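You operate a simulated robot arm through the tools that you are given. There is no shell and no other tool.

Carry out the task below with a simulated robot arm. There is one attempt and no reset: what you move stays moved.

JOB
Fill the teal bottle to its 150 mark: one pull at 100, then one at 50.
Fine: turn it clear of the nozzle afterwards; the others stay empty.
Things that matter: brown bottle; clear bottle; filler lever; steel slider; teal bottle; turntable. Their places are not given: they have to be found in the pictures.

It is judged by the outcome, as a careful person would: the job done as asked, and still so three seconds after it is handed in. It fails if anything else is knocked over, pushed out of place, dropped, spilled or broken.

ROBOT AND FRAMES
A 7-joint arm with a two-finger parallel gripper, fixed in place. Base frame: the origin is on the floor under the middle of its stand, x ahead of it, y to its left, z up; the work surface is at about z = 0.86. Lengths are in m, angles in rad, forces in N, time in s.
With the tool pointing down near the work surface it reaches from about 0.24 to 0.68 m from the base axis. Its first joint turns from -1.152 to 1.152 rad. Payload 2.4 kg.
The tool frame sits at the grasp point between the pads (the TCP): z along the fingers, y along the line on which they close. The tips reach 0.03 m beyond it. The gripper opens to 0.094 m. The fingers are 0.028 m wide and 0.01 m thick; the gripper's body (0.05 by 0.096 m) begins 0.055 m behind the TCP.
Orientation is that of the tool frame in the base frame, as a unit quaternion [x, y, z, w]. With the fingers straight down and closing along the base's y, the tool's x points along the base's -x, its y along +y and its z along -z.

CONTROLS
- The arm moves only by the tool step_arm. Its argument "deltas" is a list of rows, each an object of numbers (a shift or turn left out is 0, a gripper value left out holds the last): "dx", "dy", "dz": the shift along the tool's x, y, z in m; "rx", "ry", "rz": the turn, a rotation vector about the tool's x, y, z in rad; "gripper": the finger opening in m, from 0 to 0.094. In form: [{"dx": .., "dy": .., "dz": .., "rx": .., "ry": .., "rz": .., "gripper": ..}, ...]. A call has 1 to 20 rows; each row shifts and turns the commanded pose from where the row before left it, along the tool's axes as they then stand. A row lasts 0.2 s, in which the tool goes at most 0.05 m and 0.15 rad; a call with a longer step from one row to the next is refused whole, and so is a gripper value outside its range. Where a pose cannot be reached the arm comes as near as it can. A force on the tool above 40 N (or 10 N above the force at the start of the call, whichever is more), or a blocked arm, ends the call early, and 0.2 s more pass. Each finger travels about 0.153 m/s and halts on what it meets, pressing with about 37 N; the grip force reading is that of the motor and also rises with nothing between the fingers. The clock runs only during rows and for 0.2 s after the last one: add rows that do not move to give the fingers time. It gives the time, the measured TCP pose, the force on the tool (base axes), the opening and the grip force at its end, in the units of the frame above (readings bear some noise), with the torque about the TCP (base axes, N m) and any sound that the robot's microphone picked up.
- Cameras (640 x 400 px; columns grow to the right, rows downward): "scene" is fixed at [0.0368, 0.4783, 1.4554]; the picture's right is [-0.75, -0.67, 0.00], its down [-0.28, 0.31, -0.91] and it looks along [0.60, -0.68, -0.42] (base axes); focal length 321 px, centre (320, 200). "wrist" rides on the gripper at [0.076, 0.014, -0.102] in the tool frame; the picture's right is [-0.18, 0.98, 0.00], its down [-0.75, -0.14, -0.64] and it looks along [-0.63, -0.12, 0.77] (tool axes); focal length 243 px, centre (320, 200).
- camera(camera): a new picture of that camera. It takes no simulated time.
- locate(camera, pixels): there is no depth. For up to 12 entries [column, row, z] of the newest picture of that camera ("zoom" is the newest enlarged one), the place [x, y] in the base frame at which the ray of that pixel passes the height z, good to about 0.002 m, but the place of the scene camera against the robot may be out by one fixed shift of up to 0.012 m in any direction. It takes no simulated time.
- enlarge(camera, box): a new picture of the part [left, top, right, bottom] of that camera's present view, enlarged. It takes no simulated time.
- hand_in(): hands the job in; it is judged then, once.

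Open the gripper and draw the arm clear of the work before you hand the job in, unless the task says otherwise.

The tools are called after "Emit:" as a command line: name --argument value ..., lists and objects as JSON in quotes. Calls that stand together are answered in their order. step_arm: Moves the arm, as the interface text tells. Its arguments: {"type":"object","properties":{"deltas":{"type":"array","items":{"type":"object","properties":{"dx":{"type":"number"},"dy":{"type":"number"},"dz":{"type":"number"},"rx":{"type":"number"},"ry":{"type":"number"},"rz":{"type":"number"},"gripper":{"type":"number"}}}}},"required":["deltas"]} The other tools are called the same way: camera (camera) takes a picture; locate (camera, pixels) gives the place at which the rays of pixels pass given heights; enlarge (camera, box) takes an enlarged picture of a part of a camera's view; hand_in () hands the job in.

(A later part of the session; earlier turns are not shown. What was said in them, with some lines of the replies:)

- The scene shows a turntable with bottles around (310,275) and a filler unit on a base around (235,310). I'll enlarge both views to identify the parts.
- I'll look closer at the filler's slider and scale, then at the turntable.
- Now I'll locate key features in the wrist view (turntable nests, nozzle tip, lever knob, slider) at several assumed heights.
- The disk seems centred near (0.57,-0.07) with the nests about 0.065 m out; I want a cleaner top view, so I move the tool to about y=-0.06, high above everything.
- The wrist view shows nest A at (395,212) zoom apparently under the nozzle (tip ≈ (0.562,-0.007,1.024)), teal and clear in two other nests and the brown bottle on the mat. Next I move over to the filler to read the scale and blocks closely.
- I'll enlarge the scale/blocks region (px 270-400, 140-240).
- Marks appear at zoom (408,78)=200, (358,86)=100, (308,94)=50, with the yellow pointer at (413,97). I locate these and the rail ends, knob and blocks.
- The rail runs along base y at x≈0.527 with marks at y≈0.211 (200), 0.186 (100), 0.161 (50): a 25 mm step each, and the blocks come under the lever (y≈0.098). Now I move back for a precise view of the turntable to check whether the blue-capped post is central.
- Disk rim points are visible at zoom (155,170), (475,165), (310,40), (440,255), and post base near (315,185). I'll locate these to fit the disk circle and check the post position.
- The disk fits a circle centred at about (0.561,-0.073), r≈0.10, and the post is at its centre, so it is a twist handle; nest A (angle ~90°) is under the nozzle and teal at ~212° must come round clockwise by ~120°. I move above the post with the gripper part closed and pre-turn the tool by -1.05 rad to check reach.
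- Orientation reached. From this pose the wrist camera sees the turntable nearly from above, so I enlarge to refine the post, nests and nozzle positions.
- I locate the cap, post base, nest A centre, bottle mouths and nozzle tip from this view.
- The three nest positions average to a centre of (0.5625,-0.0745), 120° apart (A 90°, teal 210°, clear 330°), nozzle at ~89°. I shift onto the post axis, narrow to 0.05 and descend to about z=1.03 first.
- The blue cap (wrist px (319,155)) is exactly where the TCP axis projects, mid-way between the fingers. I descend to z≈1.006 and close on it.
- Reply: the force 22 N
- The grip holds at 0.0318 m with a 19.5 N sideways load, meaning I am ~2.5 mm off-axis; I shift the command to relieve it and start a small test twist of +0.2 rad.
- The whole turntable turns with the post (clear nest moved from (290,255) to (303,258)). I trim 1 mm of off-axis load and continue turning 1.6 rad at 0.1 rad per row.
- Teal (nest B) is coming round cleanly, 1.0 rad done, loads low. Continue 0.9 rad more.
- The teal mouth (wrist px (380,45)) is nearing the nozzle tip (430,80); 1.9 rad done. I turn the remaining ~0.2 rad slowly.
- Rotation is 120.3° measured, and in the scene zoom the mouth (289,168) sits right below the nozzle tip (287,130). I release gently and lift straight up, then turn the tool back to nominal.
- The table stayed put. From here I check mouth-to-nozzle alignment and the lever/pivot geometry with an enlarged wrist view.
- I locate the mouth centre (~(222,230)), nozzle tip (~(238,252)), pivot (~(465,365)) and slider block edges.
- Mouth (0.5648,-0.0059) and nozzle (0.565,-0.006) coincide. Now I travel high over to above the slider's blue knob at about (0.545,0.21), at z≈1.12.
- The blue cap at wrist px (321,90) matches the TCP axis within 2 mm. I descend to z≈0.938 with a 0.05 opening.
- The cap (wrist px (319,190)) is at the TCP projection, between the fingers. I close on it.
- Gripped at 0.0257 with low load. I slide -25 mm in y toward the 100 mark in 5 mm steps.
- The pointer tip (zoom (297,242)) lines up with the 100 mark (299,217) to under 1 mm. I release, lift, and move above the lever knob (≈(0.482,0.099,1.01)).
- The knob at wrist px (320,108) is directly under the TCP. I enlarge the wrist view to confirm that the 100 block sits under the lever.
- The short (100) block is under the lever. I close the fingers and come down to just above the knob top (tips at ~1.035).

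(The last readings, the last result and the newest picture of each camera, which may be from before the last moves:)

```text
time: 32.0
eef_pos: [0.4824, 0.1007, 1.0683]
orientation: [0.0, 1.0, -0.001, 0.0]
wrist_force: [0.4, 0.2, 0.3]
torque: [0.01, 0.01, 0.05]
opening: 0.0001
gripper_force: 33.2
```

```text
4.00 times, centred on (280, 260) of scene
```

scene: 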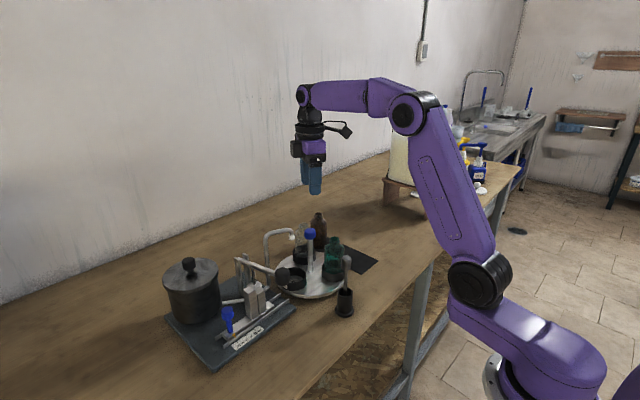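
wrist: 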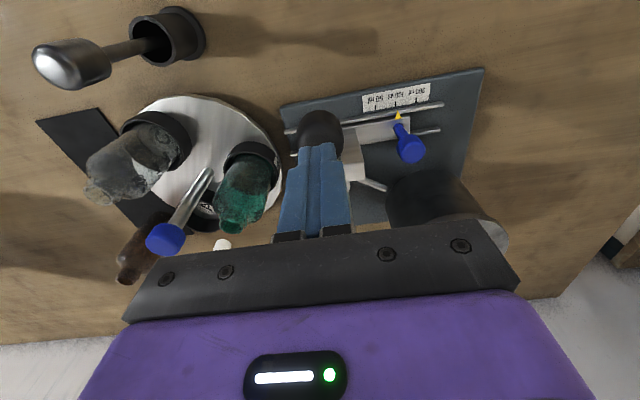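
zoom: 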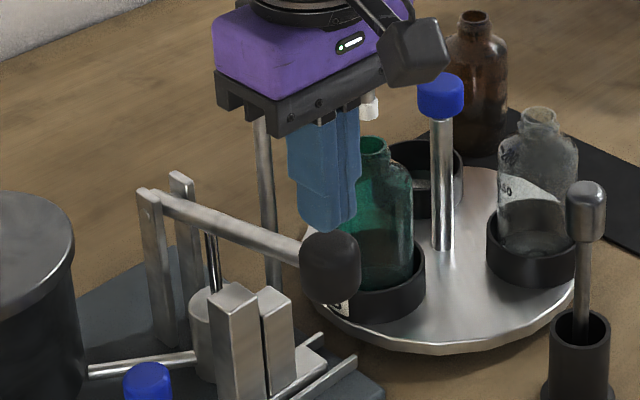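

The closed fingertips are just above the knob centre. I go down in 4 mm steps to make contact and feel the lever's resistance.

Emit:
step_arm --deltas '[{"dz": 0.004}, {"dz": 0.004}, {"dz": 0.004}, {"dz": 0.004}, {"dz": 0.004}, {}]'

Emit:
enlarge --camera "scene" --box '[215, 210, 345, 310]'

```text
time: 33.4
eef_pos: [0.4816, 0.0989, 1.0482]
orientation: [0.001, 1.0, -0.001, 0.0]
wrist_force: [0.0, 0.7, 0.3]
torque: [0.01, 0.0, -0.03]
opening: 0.0
gripper_force: 33.1
```

```text
4.00 times, centred on (280, 260) of scene
```

zoom: 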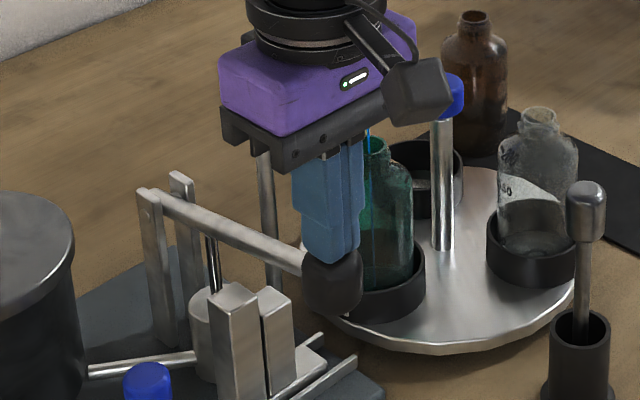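

A cyan stream is already entering the teal bottle and the lever moves with almost no load. I continue the same stroke steadily down.

Emit:
step_arm --deltas '[{"dz": 0.005}, {"dz": 0.005}, {"dz": 0.005}, {"dz": 0.005}, {}]'

Emit:
enlarge --camera "scene" --box '[215, 210, 345, 310]'

```text
time: 34.6
eef_pos: [0.4809, 0.0987, 1.0298]
orientation: [0.0, 1.0, 0.0, 0.001]
wrist_force: [-0.2, 2.2, 1.0]
torque: [0.0, 0.03, 0.0]
opening: 0.0
gripper_force: 33.7
```

```text
4.00 times, centred on (280, 260) of scene
```

zoom: 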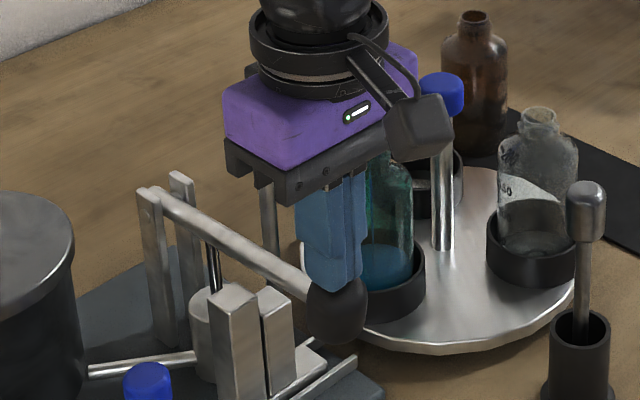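

Liquid is collecting in the teal bottle; the lever is still above the 100 block. Continue down.

Emit:
step_arm --deltas '[{"dz": 0.005}, {"dz": 0.005}, {"dz": 0.005}, {"dz": 0.005}, {}]'

Emit:
enlarge --camera "scene" --box '[215, 210, 345, 310]'

```text
time: 35.8
eef_pos: [0.4818, 0.0986, 1.009]
orientation: [0.0, 1.0, 0.0, 0.0]
wrist_force: [-0.1, -0.5, -0.4]
torque: [0.01, 0.01, -0.04]
opening: 0.0
gripper_force: 32.9
```

```text
4.00 times, centred on (280, 260) of scene
```

zoom: 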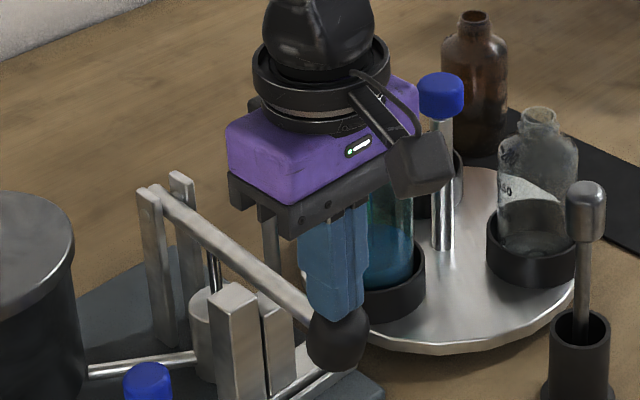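

Near the block now (lever at zoom (270,280), short block top ~(280,298)). I continue in smaller steps and watch for the stop force.

Emit:
step_arm --deltas '[{"dz": 0.004}, {"dz": 0.004}, {"dz": 0.003}, {"dz": 0.003}, {}]'

Emit:
enlarge --camera "scene" --box '[215, 210, 345, 310]'

```text
time: 37.0
eef_pos: [0.4813, 0.1003, 0.9965]
orientation: [-0.001, 1.0, 0.0, 0.002]
wrist_force: [-7.7, -3.5, 35.1]
torque: [-0.12, 0.25, 0.02]
opening: 0.0
gripper_force: 32.9
```

```text
4.00 times, centred on (280, 260) of scene
```

zoom: 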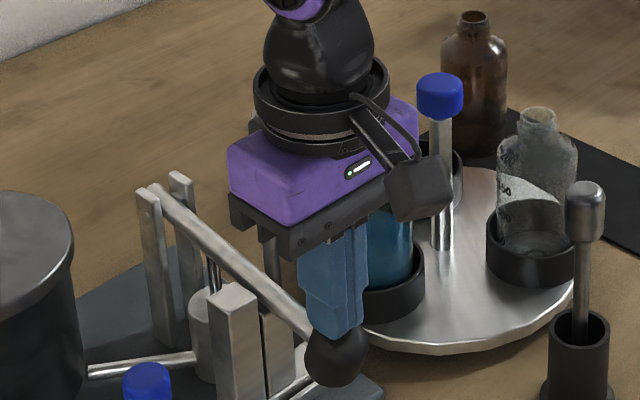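

35 N at z=0.9965: the lever is on the 100 stop. I hold about a second for the flow to finish, then ease up 2 cm to see whether the lever springs back.

Emit:
step_arm --deltas '[{}, {}, {}, {}, {"dz": -0.005}, {"dz": -0.005}, {"dz": -0.005}, {"dz": -0.005}, {}]'

Emit:
enlarge --camera "scene" --box '[215, 210, 345, 310]'

```text
time: 39.0
eef_pos: [0.4809, 0.0986, 1.015]
orientation: [-0.001, 1.0, -0.001, 0.0]
wrist_force: [-0.4, 0.1, 1.4]
torque: [0.0, 0.04, 0.02]
opening: 0.0002
gripper_force: 33.0
```

```text
4.00 times, centred on (280, 260) of scene
```

zoom: 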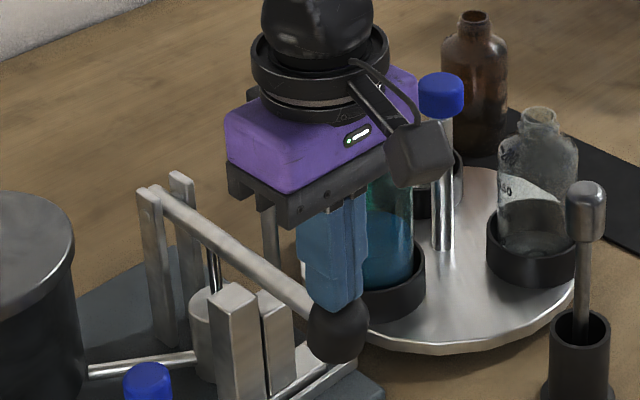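

The lever follows the fingers up, so it is spring-returned. I raise steadily to clear of the knob so it comes fully home.

Emit:
step_arm --deltas '[{"dz": -0.008}, {"dz": -0.008}, {"dz": -0.008}, {"dz": -0.008}, {"dz": -0.008}, {"dz": -0.01}, {"dz": -0.02}, {"dz": -0.02}, {"dz": -0.02}, {}, {}]'

Emit:
enlarge --camera "scene" --box '[215, 210, 345, 310]'

Emit:
camera --camera "wrist"

```text
time: 41.4
eef_pos: [0.4821, 0.102, 1.1246]
orientation: [0.0, 1.0, 0.0, 0.0]
wrist_force: [-0.1, -0.4, -0.3]
torque: [-0.01, 0.01, 0.02]
opening: 0.0
gripper_force: 33.2
```

```text
4.00 times, centred on (280, 260) of scene
```

zoom: 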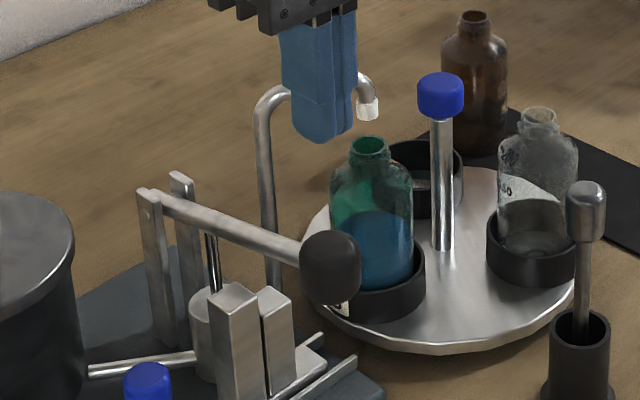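

```text
taken
```

wrist: 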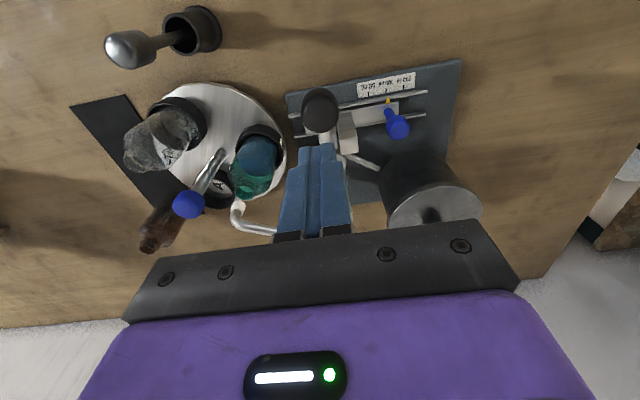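

The lever is back up and the teal bottle holds blue liquid about half way. I check the level against the bottle's marks.

Emit:
enlarge --camera "scene" --box '[275, 235, 325, 290]'

Emit:
enlarge --camera "wrist" --box '[220, 60, 440, 220]'

```text
7.27 times, centred on (300, 262) of scene
```

zoom: 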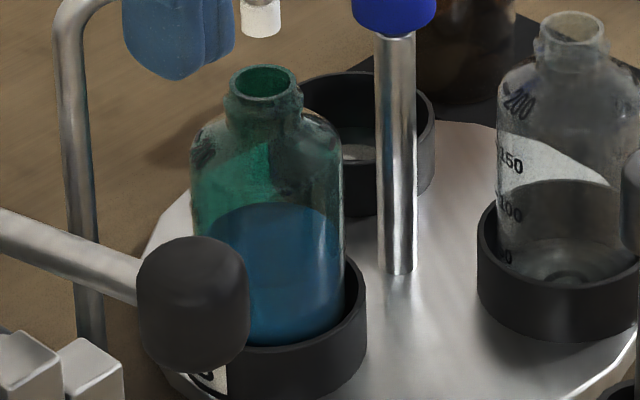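

```text
2.50 times, centred on (330, 140) of wrist
```

zoom: 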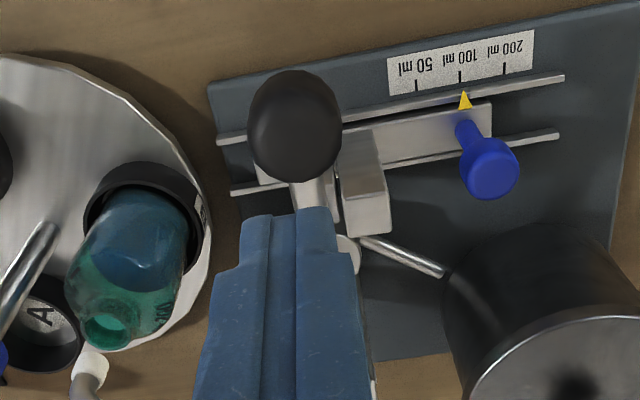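

The clear bottle shows the same marks (50/100/150/200) so I compare; I enlarge the teal bottle further.

Emit:
enlarge --camera "scene" --box '[282, 238, 314, 286]'

Emit:
enlarge --camera "scene" --box '[320, 230, 352, 278]'

```text
8.33 times, centred on (298, 262) of scene
```

zoom: 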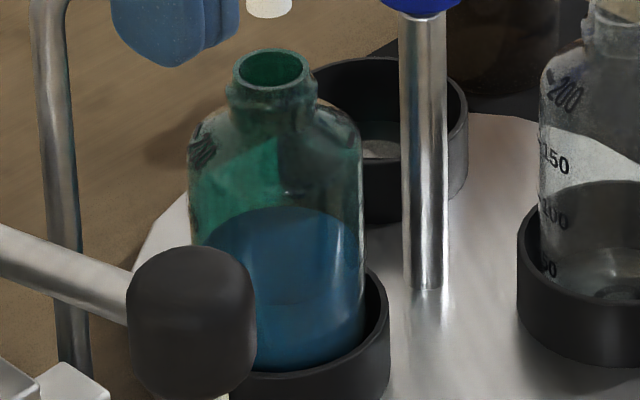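

```text
8.33 times, centred on (336, 254) of scene
```

zoom: 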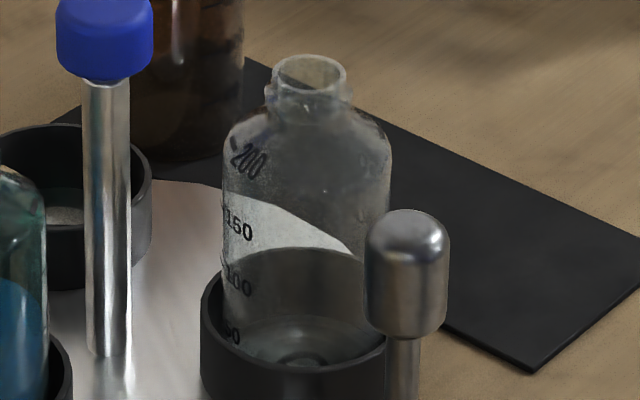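

The liquid ellipse (back edge row ~207, front ~303, centre ~254) matches the 100 mark. Now I go back to the slider knob (≈(0.546,0.185)) with a 0.05 opening and descend.

Emit:
step_arm --deltas '[{"gripper": 0.05}, {"dx": -0.032, "dy": 0.0}, {"dx": -0.032, "dy": 0.041}, {"dy": 0.042}, {}, {"dz": 0.04}, {"dz": 0.04}, {"dz": 0.04}, {"dz": 0.04}, {"dz": 0.024}, {}, {}]'

Emit:
camera --camera "wrist"

```text
refused: row 3 steps farther than a row can; nothing moved
```

```text
taken
```

wrist: 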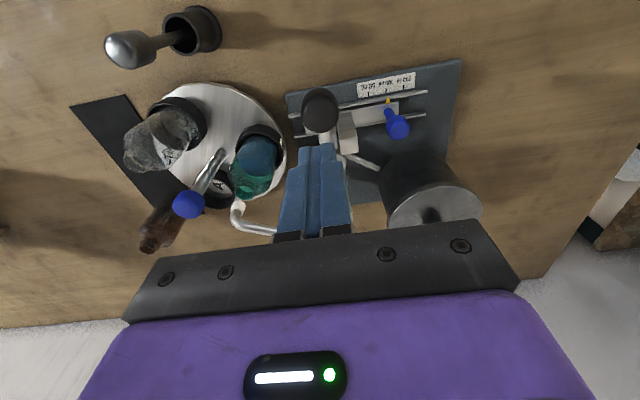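

The call was refused for one step being too long; I resend with smaller steps.

Emit:
step_arm --deltas '[{"gripper": 0.05}, {"dx": -0.022, "dy": 0.028}, {"dx": -0.021, "dy": 0.028}, {"dx": -0.021, "dy": 0.027}, {}, {"dz": 0.04}, {"dz": 0.04}, {}]'

Emit:
camera --camera "wrist"

```text
time: 43.2
eef_pos: [0.5444, 0.1848, 1.0442]
orientation: [0.0, 1.0, 0.001, 0.0]
wrist_force: [0.3, -1.0, 0.4]
torque: [-0.02, 0.04, 0.01]
opening: 0.0502
gripper_force: 0.1
```

```text
taken
```

wrist: 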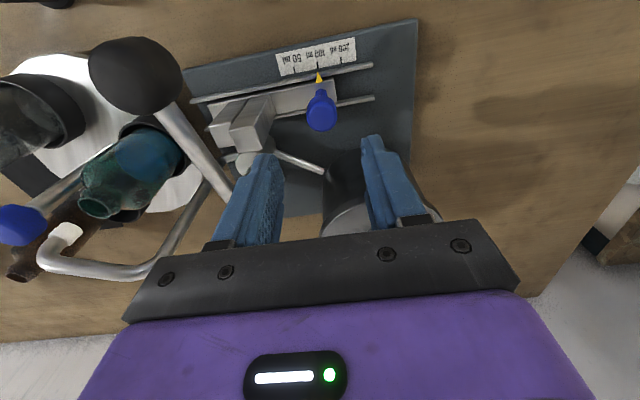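

The knob (320,112) is centred between the fingers. I descend the remaining 0.105 m, close on it and check.

Emit:
step_arm --deltas '[{"dx": -0.001, "dz": 0.04}, {"dz": 0.04}, {"dz": 0.025}, {}, {"gripper": 0.02}, {}, {}, {}]'

Emit:
camera --camera "wrist"

Emit:
enlarge --camera "wrist" --box '[240, 50, 400, 150]'

```text
time: 45.0
eef_pos: [0.5464, 0.1829, 0.9416]
orientation: [-0.001, 1.0, -0.001, -0.001]
wrist_force: [0.4, 3.6, -10.2]
torque: [-0.15, -1.2, 0.12]
opening: 0.0256
gripper_force: 44.9
```

```text
taken
```

wrist: 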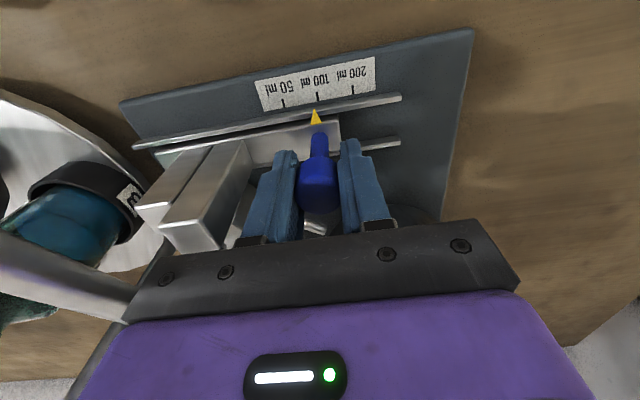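

```text
4.00 times, centred on (320, 100) of wrist
```

zoom: 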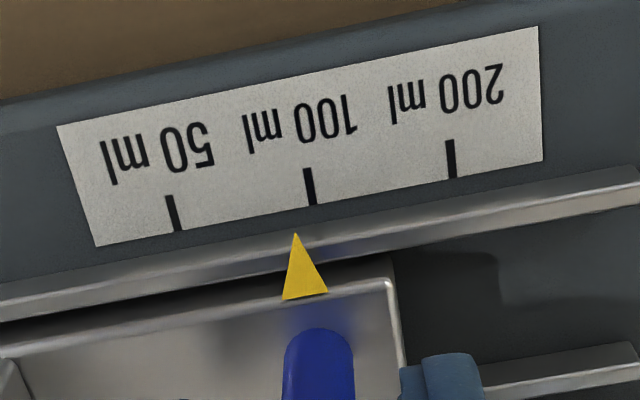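

Closing nudged the slider ~2 mm; the pointer (295,235) now needs ~22 mm to reach the 50 mark (~(175,215)). I slide -22 mm.

Emit:
step_arm --deltas '[{"dy": -0.005}, {"dy": -0.005}, {"dy": -0.005}, {"dy": -0.005}, {"dy": -0.002}, {}, {}]'

Emit:
camera --camera "wrist"

Emit:
enlarge --camera "wrist" --box '[240, 50, 400, 150]'

Emit:
enlarge --camera "scene" --box '[215, 250, 315, 350]'

```text
time: 46.6
eef_pos: [0.5467, 0.1618, 0.941]
orientation: [-0.001, 1.0, 0.0, 0.0]
wrist_force: [-10.1, 5.2, 21.2]
torque: [-0.25, 1.01, -0.12]
opening: 0.0259
gripper_force: 44.9
```

```text
taken
```

wrist: 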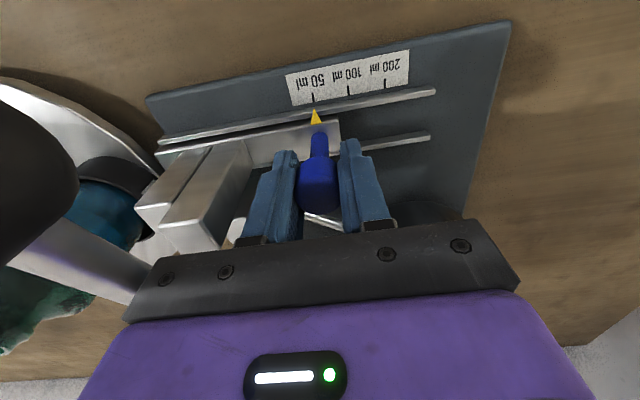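

```text
4.00 times, centred on (320, 100) of wrist
```

zoom: 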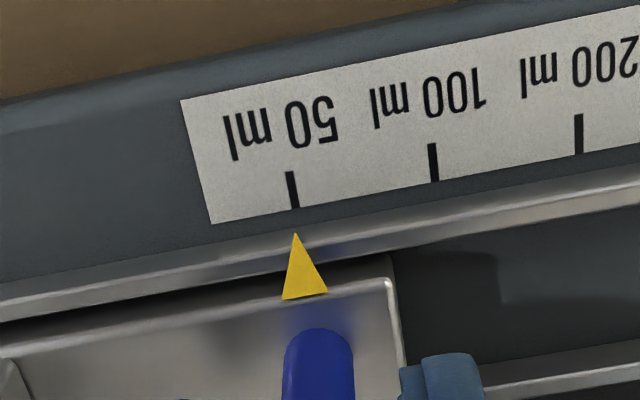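

```text
4.00 times, centred on (265, 300) of scene
```

zoom: 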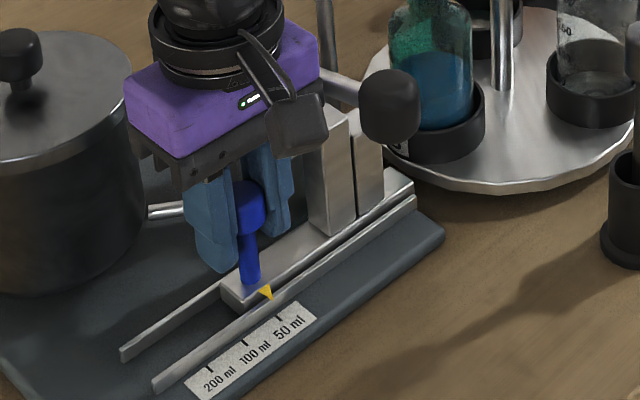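

The pointer (295,235) is on the 50 mark (295,207). I release and re-check the pointer before lifting away.

Emit:
step_arm --deltas '[{"gripper": 0.05}, {}, {}, {"dz": -0.03}, {"dz": -0.04}, {"dz": -0.04}, {"dz": -0.04}, {"dz": -0.035}, {}]'

Emit:
camera --camera "wrist"

Emit:
enlarge --camera "wrist" --box '[220, 30, 380, 150]'

Emit:
enlarge --camera "scene" --box '[215, 250, 315, 350]'

```text
time: 48.6
eef_pos: [0.5477, 0.1609, 1.1265]
orientation: [0.0, 1.0, 0.0, -0.001]
wrist_force: [0.0, 0.3, 0.1]
torque: [-0.01, -0.01, 0.0]
opening: 0.0501
gripper_force: 0.1
```

```text
taken
```

wrist: 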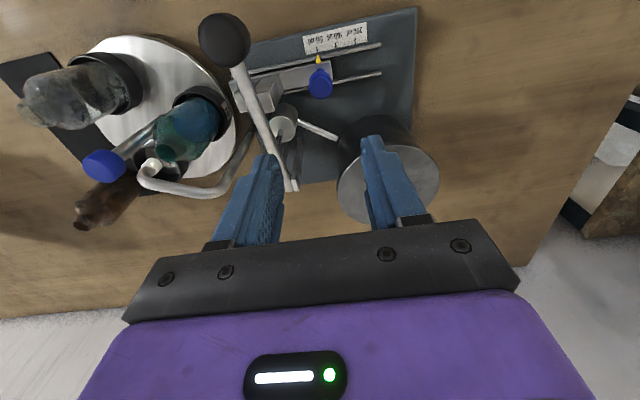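

```text
3.33 times, centred on (300, 90) of wrist
```

zoom: 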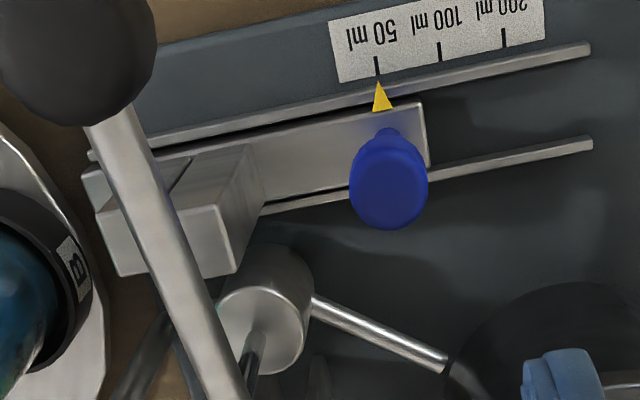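

```text
4.00 times, centred on (265, 300) of scene
```

zoom: 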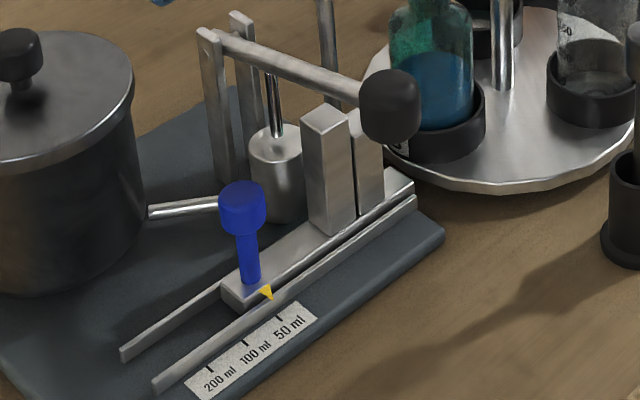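

The pointer stayed on 50. I close the fingers, go back over the lever knob at (0.482,0.100) and down to just above it.

Emit:
step_arm --deltas '[{"dx": 0.022, "dy": -0.0203, "gripper": 0.0}, {"dx": 0.022, "dy": -0.0203}, {"dx": 0.0217, "dy": -0.0203}, {}, {"dz": 0.02}, {"dz": 0.02}, {"dz": 0.02}, {}]'

Emit:
camera --camera "wrist"

Emit:
enlarge --camera "scene" --box '[215, 210, 345, 310]'

```text
time: 50.4
eef_pos: [0.4806, 0.1004, 1.0667]
orientation: [0.0, 1.0, 0.001, 0.0]
wrist_force: [-0.8, 0.1, 0.0]
torque: [-0.02, -0.01, 0.02]
opening: 0.0002
gripper_force: 32.6
```

```text
taken
```

wrist: 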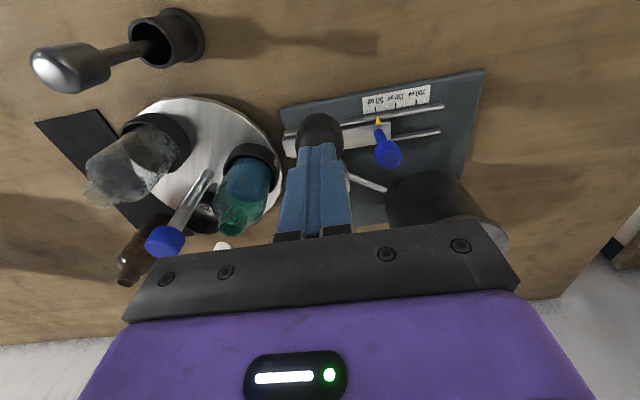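

```text
4.00 times, centred on (280, 260) of scene
```

zoom: 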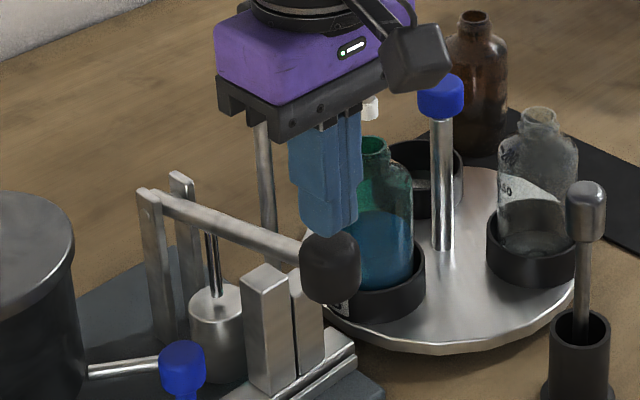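

The tall (50) block is now under the lever. I press down in small steps, expecting the stop about half-way (TCP z≈1.025).

Emit:
step_arm --deltas '[{"dz": 0.005}, {"dz": 0.005}, {"dz": 0.005}, {"dz": 0.005}, {"dz": 0.005}, {"dz": 0.004}, {"dz": 0.004}, {"dz": 0.003}, {"dz": 0.003}, {"dz": 0.003}, {"dz": 0.003}, {"dz": 0.003}]'

Emit:
enlarge --camera "scene" --box '[215, 210, 345, 310]'

```text
time: 52.9
eef_pos: [0.482, 0.0998, 1.0222]
orientation: [0.001, 1.0, 0.001, 0.002]
wrist_force: [-1.8, 0.8, 9.2]
torque: [0.01, 0.07, 0.01]
opening: 0.0
gripper_force: 32.8
stopped in row 12: the force on the tool passed its limit at 47 N (the readings are from after the stop); the commanded pose is now the measured one
```

```text
4.00 times, centred on (280, 260) of scene
```

zoom: 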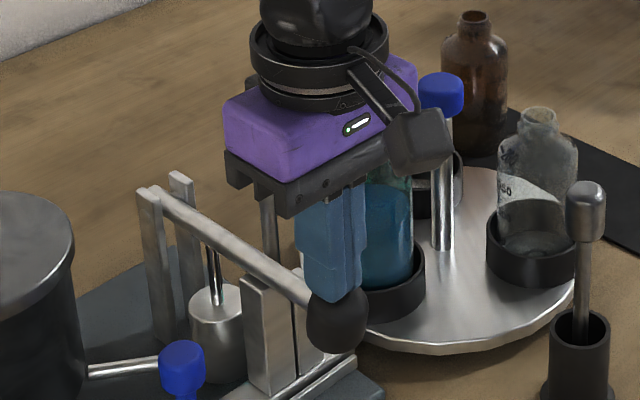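

The stop was hit (47 N) at z≈1.022 on the 50 block, 9 N still pressing. I press 1 mm to hold it on the stop for about a second, then raise smoothly.

Emit:
step_arm --deltas '[{"dz": 0.001}, {}, {}, {}, {}, {"dz": -0.006}, {"dz": -0.006}, {"dz": -0.008}, {"dz": -0.008}, {"dz": -0.008}, {"dz": -0.01}, {"dz": -0.02}, {"dz": -0.03}, {"dz": -0.03}, {}]'

Emit:
enlarge --camera "scene" --box '[215, 210, 345, 310]'

Emit:
enlarge --camera "scene" --box '[282, 238, 314, 286]'

Emit:
camera --camera "wrist"

```text
time: 56.1
eef_pos: [0.4823, 0.0993, 1.1481]
orientation: [-0.001, 1.0, 0.001, 0.002]
wrist_force: [-0.1, 0.4, 1.1]
torque: [0.0, -0.03, -0.01]
opening: 0.0
gripper_force: 33.0
```

```text
4.00 times, centred on (280, 260) of scene
```

zoom: 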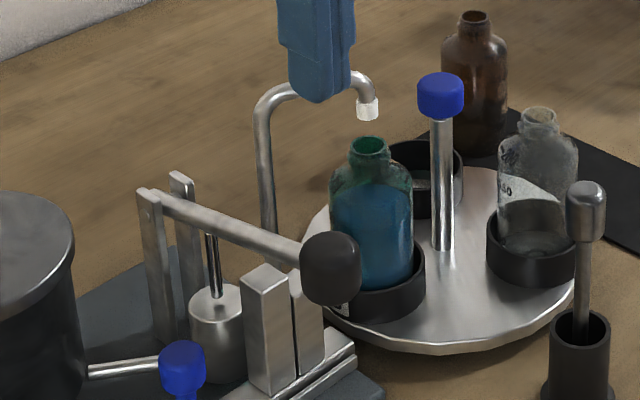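

```text
8.33 times, centred on (298, 262) of scene
```

zoom: 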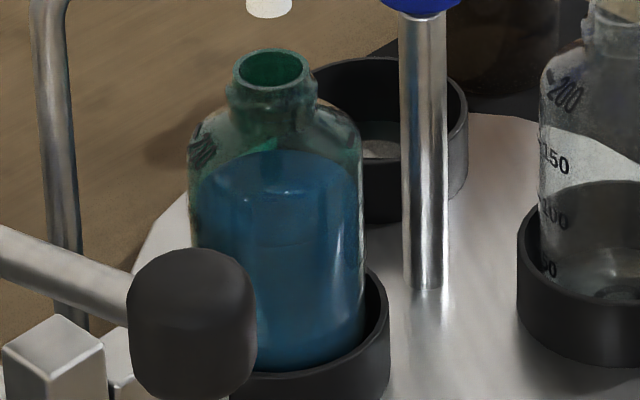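

```text
taken
```

wrist: 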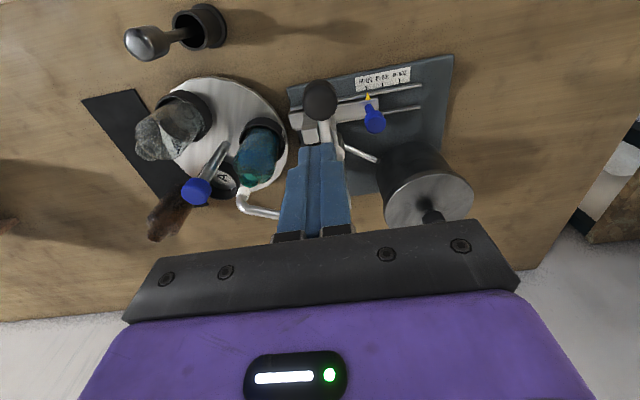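

Both pulls done: the level's back edge (row ~151) matches the 150 mark prediction (~153), and the lever is home. I now go back over the post, turning the tool +1.05 rad at height, with a 0.05 opening.

Emit:
step_arm --deltas '[{"dz": -0.02}, {"dx": -0.0166, "dy": -0.0348, "gripper": 0.05}, {"dx": -0.0166, "dy": -0.0348}, {"dx": -0.0166, "dy": -0.0348}, {"dx": -0.0166, "dy": -0.0348}, {"dx": -0.0164, "dy": -0.0348}, {}, {"rz": 0.15}, {"rz": 0.15}, {"rz": 0.15}, {"rz": 0.15}, {"rz": 0.15}, {"rz": 0.15}, {"rz": 0.15}, {}, {}]'

Emit:
camera --camera "wrist"

```text
time: 59.5
eef_pos: [0.5649, -0.0744, 1.166]
orientation: [0.501, 0.865, 0.001, 0.001]
wrist_force: [-0.3, -0.5, 0.2]
torque: [0.01, -0.01, 0.02]
opening: 0.0501
gripper_force: 0.1
```

```text
taken
```

wrist: 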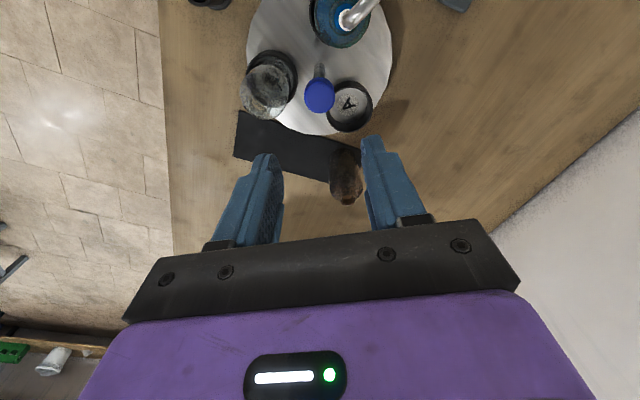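

The cap at (320,97) is on the tool axis. I descend to z≈1.005 and grip it.

Emit:
step_arm --deltas '[{"dz": 0.04}, {"dz": 0.04}, {"dz": 0.04}, {"dz": 0.025}, {"dz": 0.016}, {}, {}, {"gripper": 0.02}, {}, {}, {}]'

Emit:
camera --camera "wrist"

Emit:
enlarge --camera "scene" --box '[240, 170, 390, 310]'

```text
time: 61.9
eef_pos: [0.5632, -0.0729, 1.006]
orientation: [0.502, 0.865, 0.0, 0.0]
wrist_force: [-6.8, -1.7, -1.2]
torque: [-0.4, 0.4, 0.01]
opening: 0.0318
gripper_force: 45.0
```

```text
taken
```

wrist: 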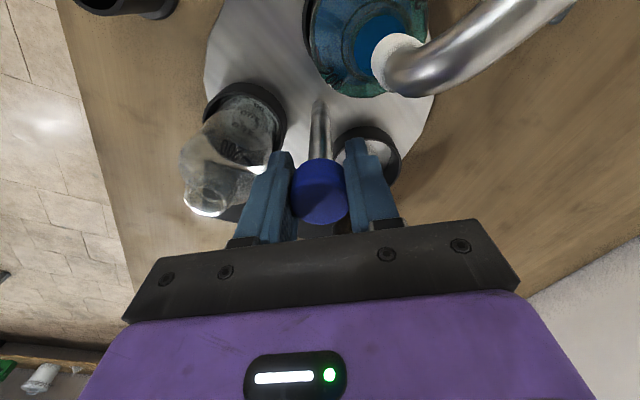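

```text
2.86 times, centred on (315, 240) of scene
```

zoom: 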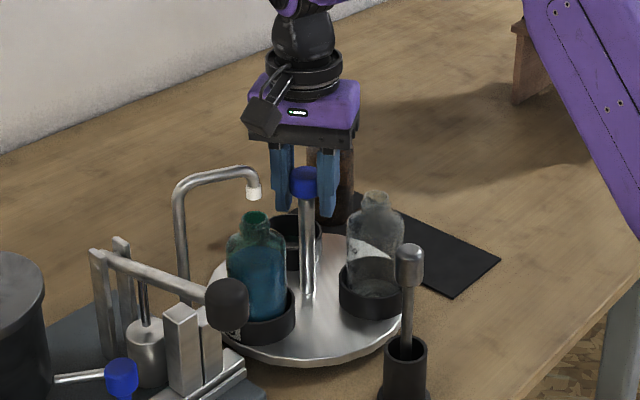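

Gripped with only ~7 N side load. I start turning back counter-clockwise slowly (-0.05 rad rows, then -0.1).

Emit:
step_arm --deltas '[{"rz": -0.03}, {"rz": -0.05}, {"rz": -0.07}, {"rz": -0.08}, {"rz": -0.09}, {"rz": -0.09}, {"rz": -0.09}, {"rz": -0.09}, {"rz": -0.09}, {"rz": -0.08}, {"rz": -0.07}, {"rz": -0.05}, {}]'

Emit:
enlarge --camera "scene" --box '[240, 170, 390, 310]'

```text
time: 64.7
eef_pos: [0.5632, -0.0753, 1.0052]
orientation: [0.084, 0.996, 0.0, 0.0]
wrist_force: [-15.5, -12.2, -3.3]
torque: [-0.2, 1.02, 0.03]
opening: 0.0318
gripper_force: 45.0
```

```text
2.86 times, centred on (315, 240) of scene
```

zoom: 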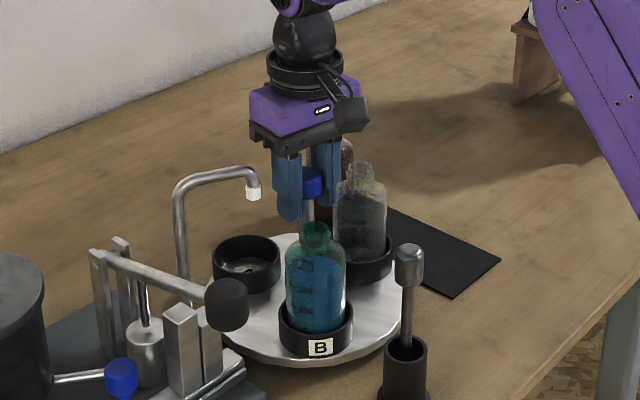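

Teal now shows its marks at the front; side load of ~20 N has built up, so I trim the position by about 2 mm and look at the level.

Emit:
step_arm --deltas '[{"dx": 0.0016, "dy": -0.0018}, {}]'

Emit:
enlarge --camera "scene" --box '[298, 242, 338, 298]'

```text
time: 65.3
eef_pos: [0.5637, -0.0744, 1.006]
orientation: [0.084, 0.996, 0.001, 0.001]
wrist_force: [-1.3, -7.7, -7.0]
torque: [-0.27, 1.1, 0.01]
opening: 0.0316
gripper_force: 44.9
```

```text
7.14 times, centred on (318, 270) of scene
```

zoom: 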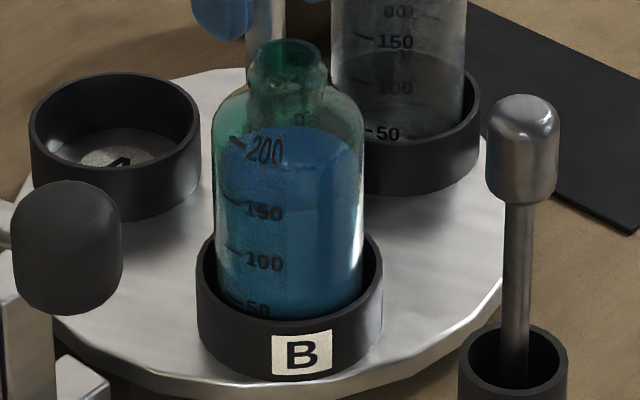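

The liquid's front edge (row ~208) sits at the 150 mark on the teal bottle. I continue the turn by -1.2 rad so teal ends well clear, back at its original side.

Emit:
step_arm --deltas '[{"rz": -0.04}, {"rz": -0.07}, {"rz": -0.09}, {"rz": -0.09}, {"rz": -0.09}, {"rz": -0.09}, {"rz": -0.09}, {"rz": -0.08}, {"rz": -0.06}, {}]'

Emit:
enlarge --camera "scene" --box '[240, 170, 390, 310]'

```text
time: 67.5
eef_pos: [0.5635, -0.0763, 1.0053]
orientation: [-0.262, 0.965, -0.001, 0.003]
wrist_force: [12.8, -5.7, -16.0]
torque: [1.05, -0.62, -0.01]
opening: 0.0318
gripper_force: 45.3
```

```text
2.86 times, centred on (315, 240) of scene
```

zoom: 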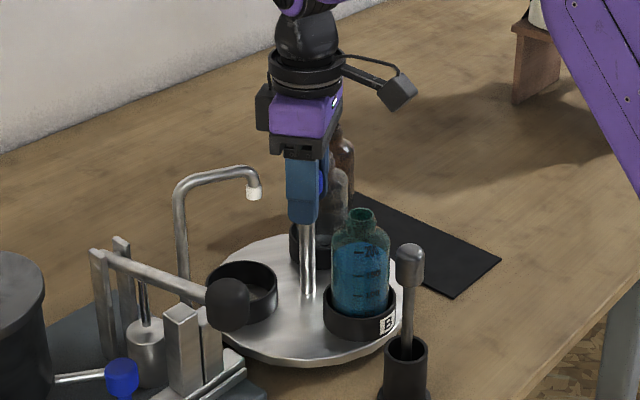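

Smooth so far, with 0.53 rad left. I trim ~1 mm and finish the turn.

Emit:
step_arm --deltas '[{"dx": -0.0007, "dy": -0.0011}, {"rz": -0.05}, {"rz": -0.08}, {"rz": -0.08}, {"rz": -0.08}, {"rz": -0.08}, {"rz": -0.08}, {"rz": -0.05}, {"rz": -0.02}, {}, {}]'

Emit:
enlarge --camera "scene" --box '[240, 170, 390, 310]'

Emit:
camera --camera "wrist"

```text
time: 69.9
eef_pos: [0.5645, -0.0758, 1.0066]
orientation: [-0.502, 0.865, -0.001, 0.003]
wrist_force: [9.3, -4.0, -5.7]
torque: [0.32, 0.38, 0.0]
opening: 0.0319
gripper_force: 45.3
```

```text
2.86 times, centred on (315, 240) of scene
```

zoom: 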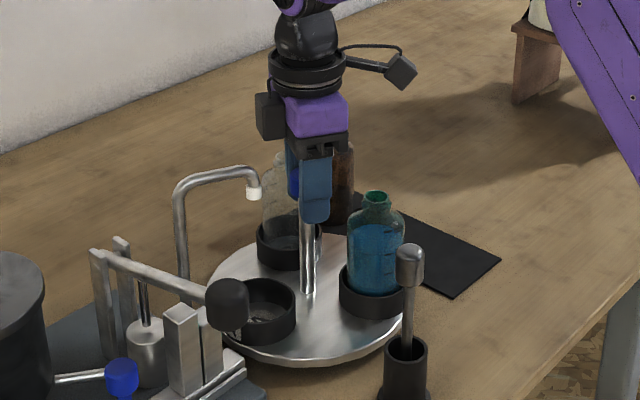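

```text
taken
```

wrist: 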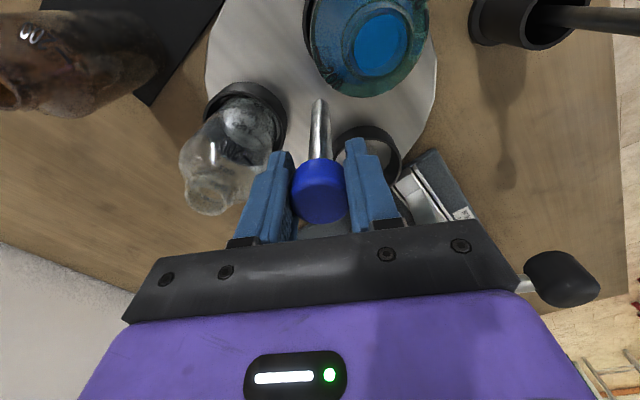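

Teal is back at its original position, 120° clear of the nozzle, and nest A (empty) is under it. I release gently, lift straight up and turn the tool back to nominal, then retreat.

Emit:
step_arm --deltas '[{"gripper": 0.05}, {}, {}, {"dz": -0.02}, {"dz": -0.04}, {"dz": -0.05}, {"dz": -0.05}, {"dz": -0.03}, {"rz": 0.15}, {"rz": 0.15}, {"rz": 0.15}, {"rz": 0.15}, {"rz": 0.15}, {"rz": 0.15}, {"rz": 0.15}, {}]'

Emit:
enlarge --camera "scene" --box '[200, 190, 390, 350]'

```text
time: 73.3
eef_pos: [0.5632, -0.077, 1.1947]
orientation: [0.001, 1.0, 0.0, 0.002]
wrist_force: [0.0, 1.1, -0.3]
torque: [-0.02, 0.02, 0.01]
opening: 0.0501
gripper_force: 0.0
```

```text
2.50 times, centred on (295, 270) of scene
```

zoom: 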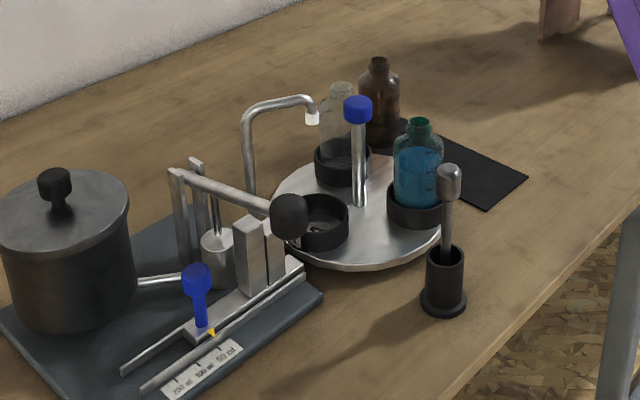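

All bottles stand, liquid only in the teal one, and lever is up. I retreat up and back with the gripper open.

Emit:
step_arm --deltas '[{"dz": -0.03}, {"dx": 0.03, "dy": 0.02, "dz": -0.02}, {"dx": 0.04, "dy": 0.02, "dz": -0.01}, {"dx": 0.04, "dy": 0.02, "dz": -0.01, "gripper": 0.094}, {"dx": 0.04, "dy": 0.02}, {"dx": 0.013}, {}, {}]'

Emit:
camera --camera "scene"

Emit:
camera --camera "wrist"

Emit:
enlarge --camera "scene" --box '[315, 225, 355, 285]'

```text
time: 75.1
eef_pos: [0.3976, 0.0047, 1.2649]
orientation: [0.0, 1.0, 0.0, 0.002]
wrist_force: [-0.5, -0.7, -0.5]
torque: [0.0, -0.01, 0.04]
opening: 0.094
gripper_force: 0.1
```

```text
taken
```

scene: 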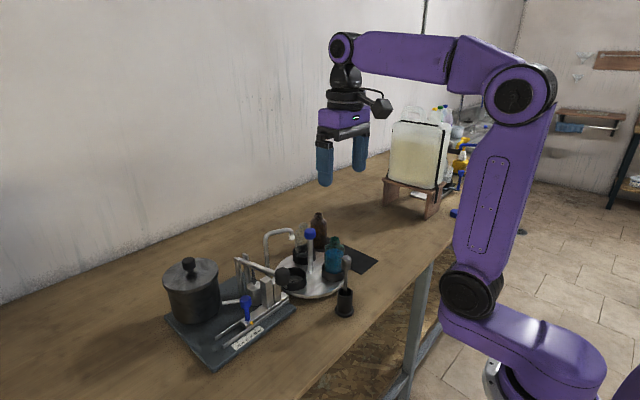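

```text
taken
```

wrist: 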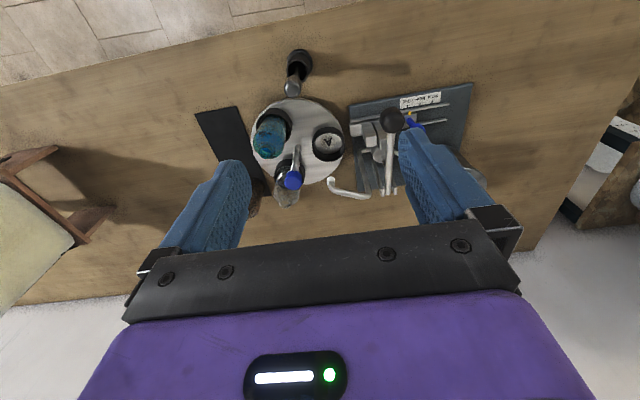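

```text
6.67 times, centred on (335, 255) of scene
```

zoom: 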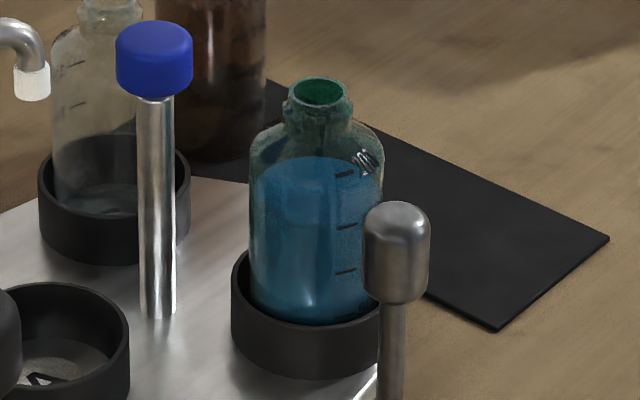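

The teal bottle is filled to 150 and stands clear of the nozzle. The clear and brown bottles are empty and untouched, the lever is up, and the arm is clear with its gripper open. I hand the job in.

Emit:
hand_in

```text
The job is handed in.
```

The teal bottle is filled to its 150 mark, with one full pull at 100 and then one at 50. I handed the job in at that point; no verdict has come back.

- **Fill level:** the liquid matched the 100 mark after the first pull. After the second, it lined up with the 150 mark printed on the teal bottle.
- **Turntable:** I turned the teal bottle under the nozzle for filling. Afterwards I turned it back to its starting place, about 120° from the nozzle. The empty holder A is under the nozzle now.
- **Other bottles:** the clear and brown bottles stayed empty, and nothing was knocked over or spilled.
- **Filler:** the lever is back up. The slider is still at 50; it started at 200, and I did not move it back.
- **Arm:** it is drawn back, with the gripper open.
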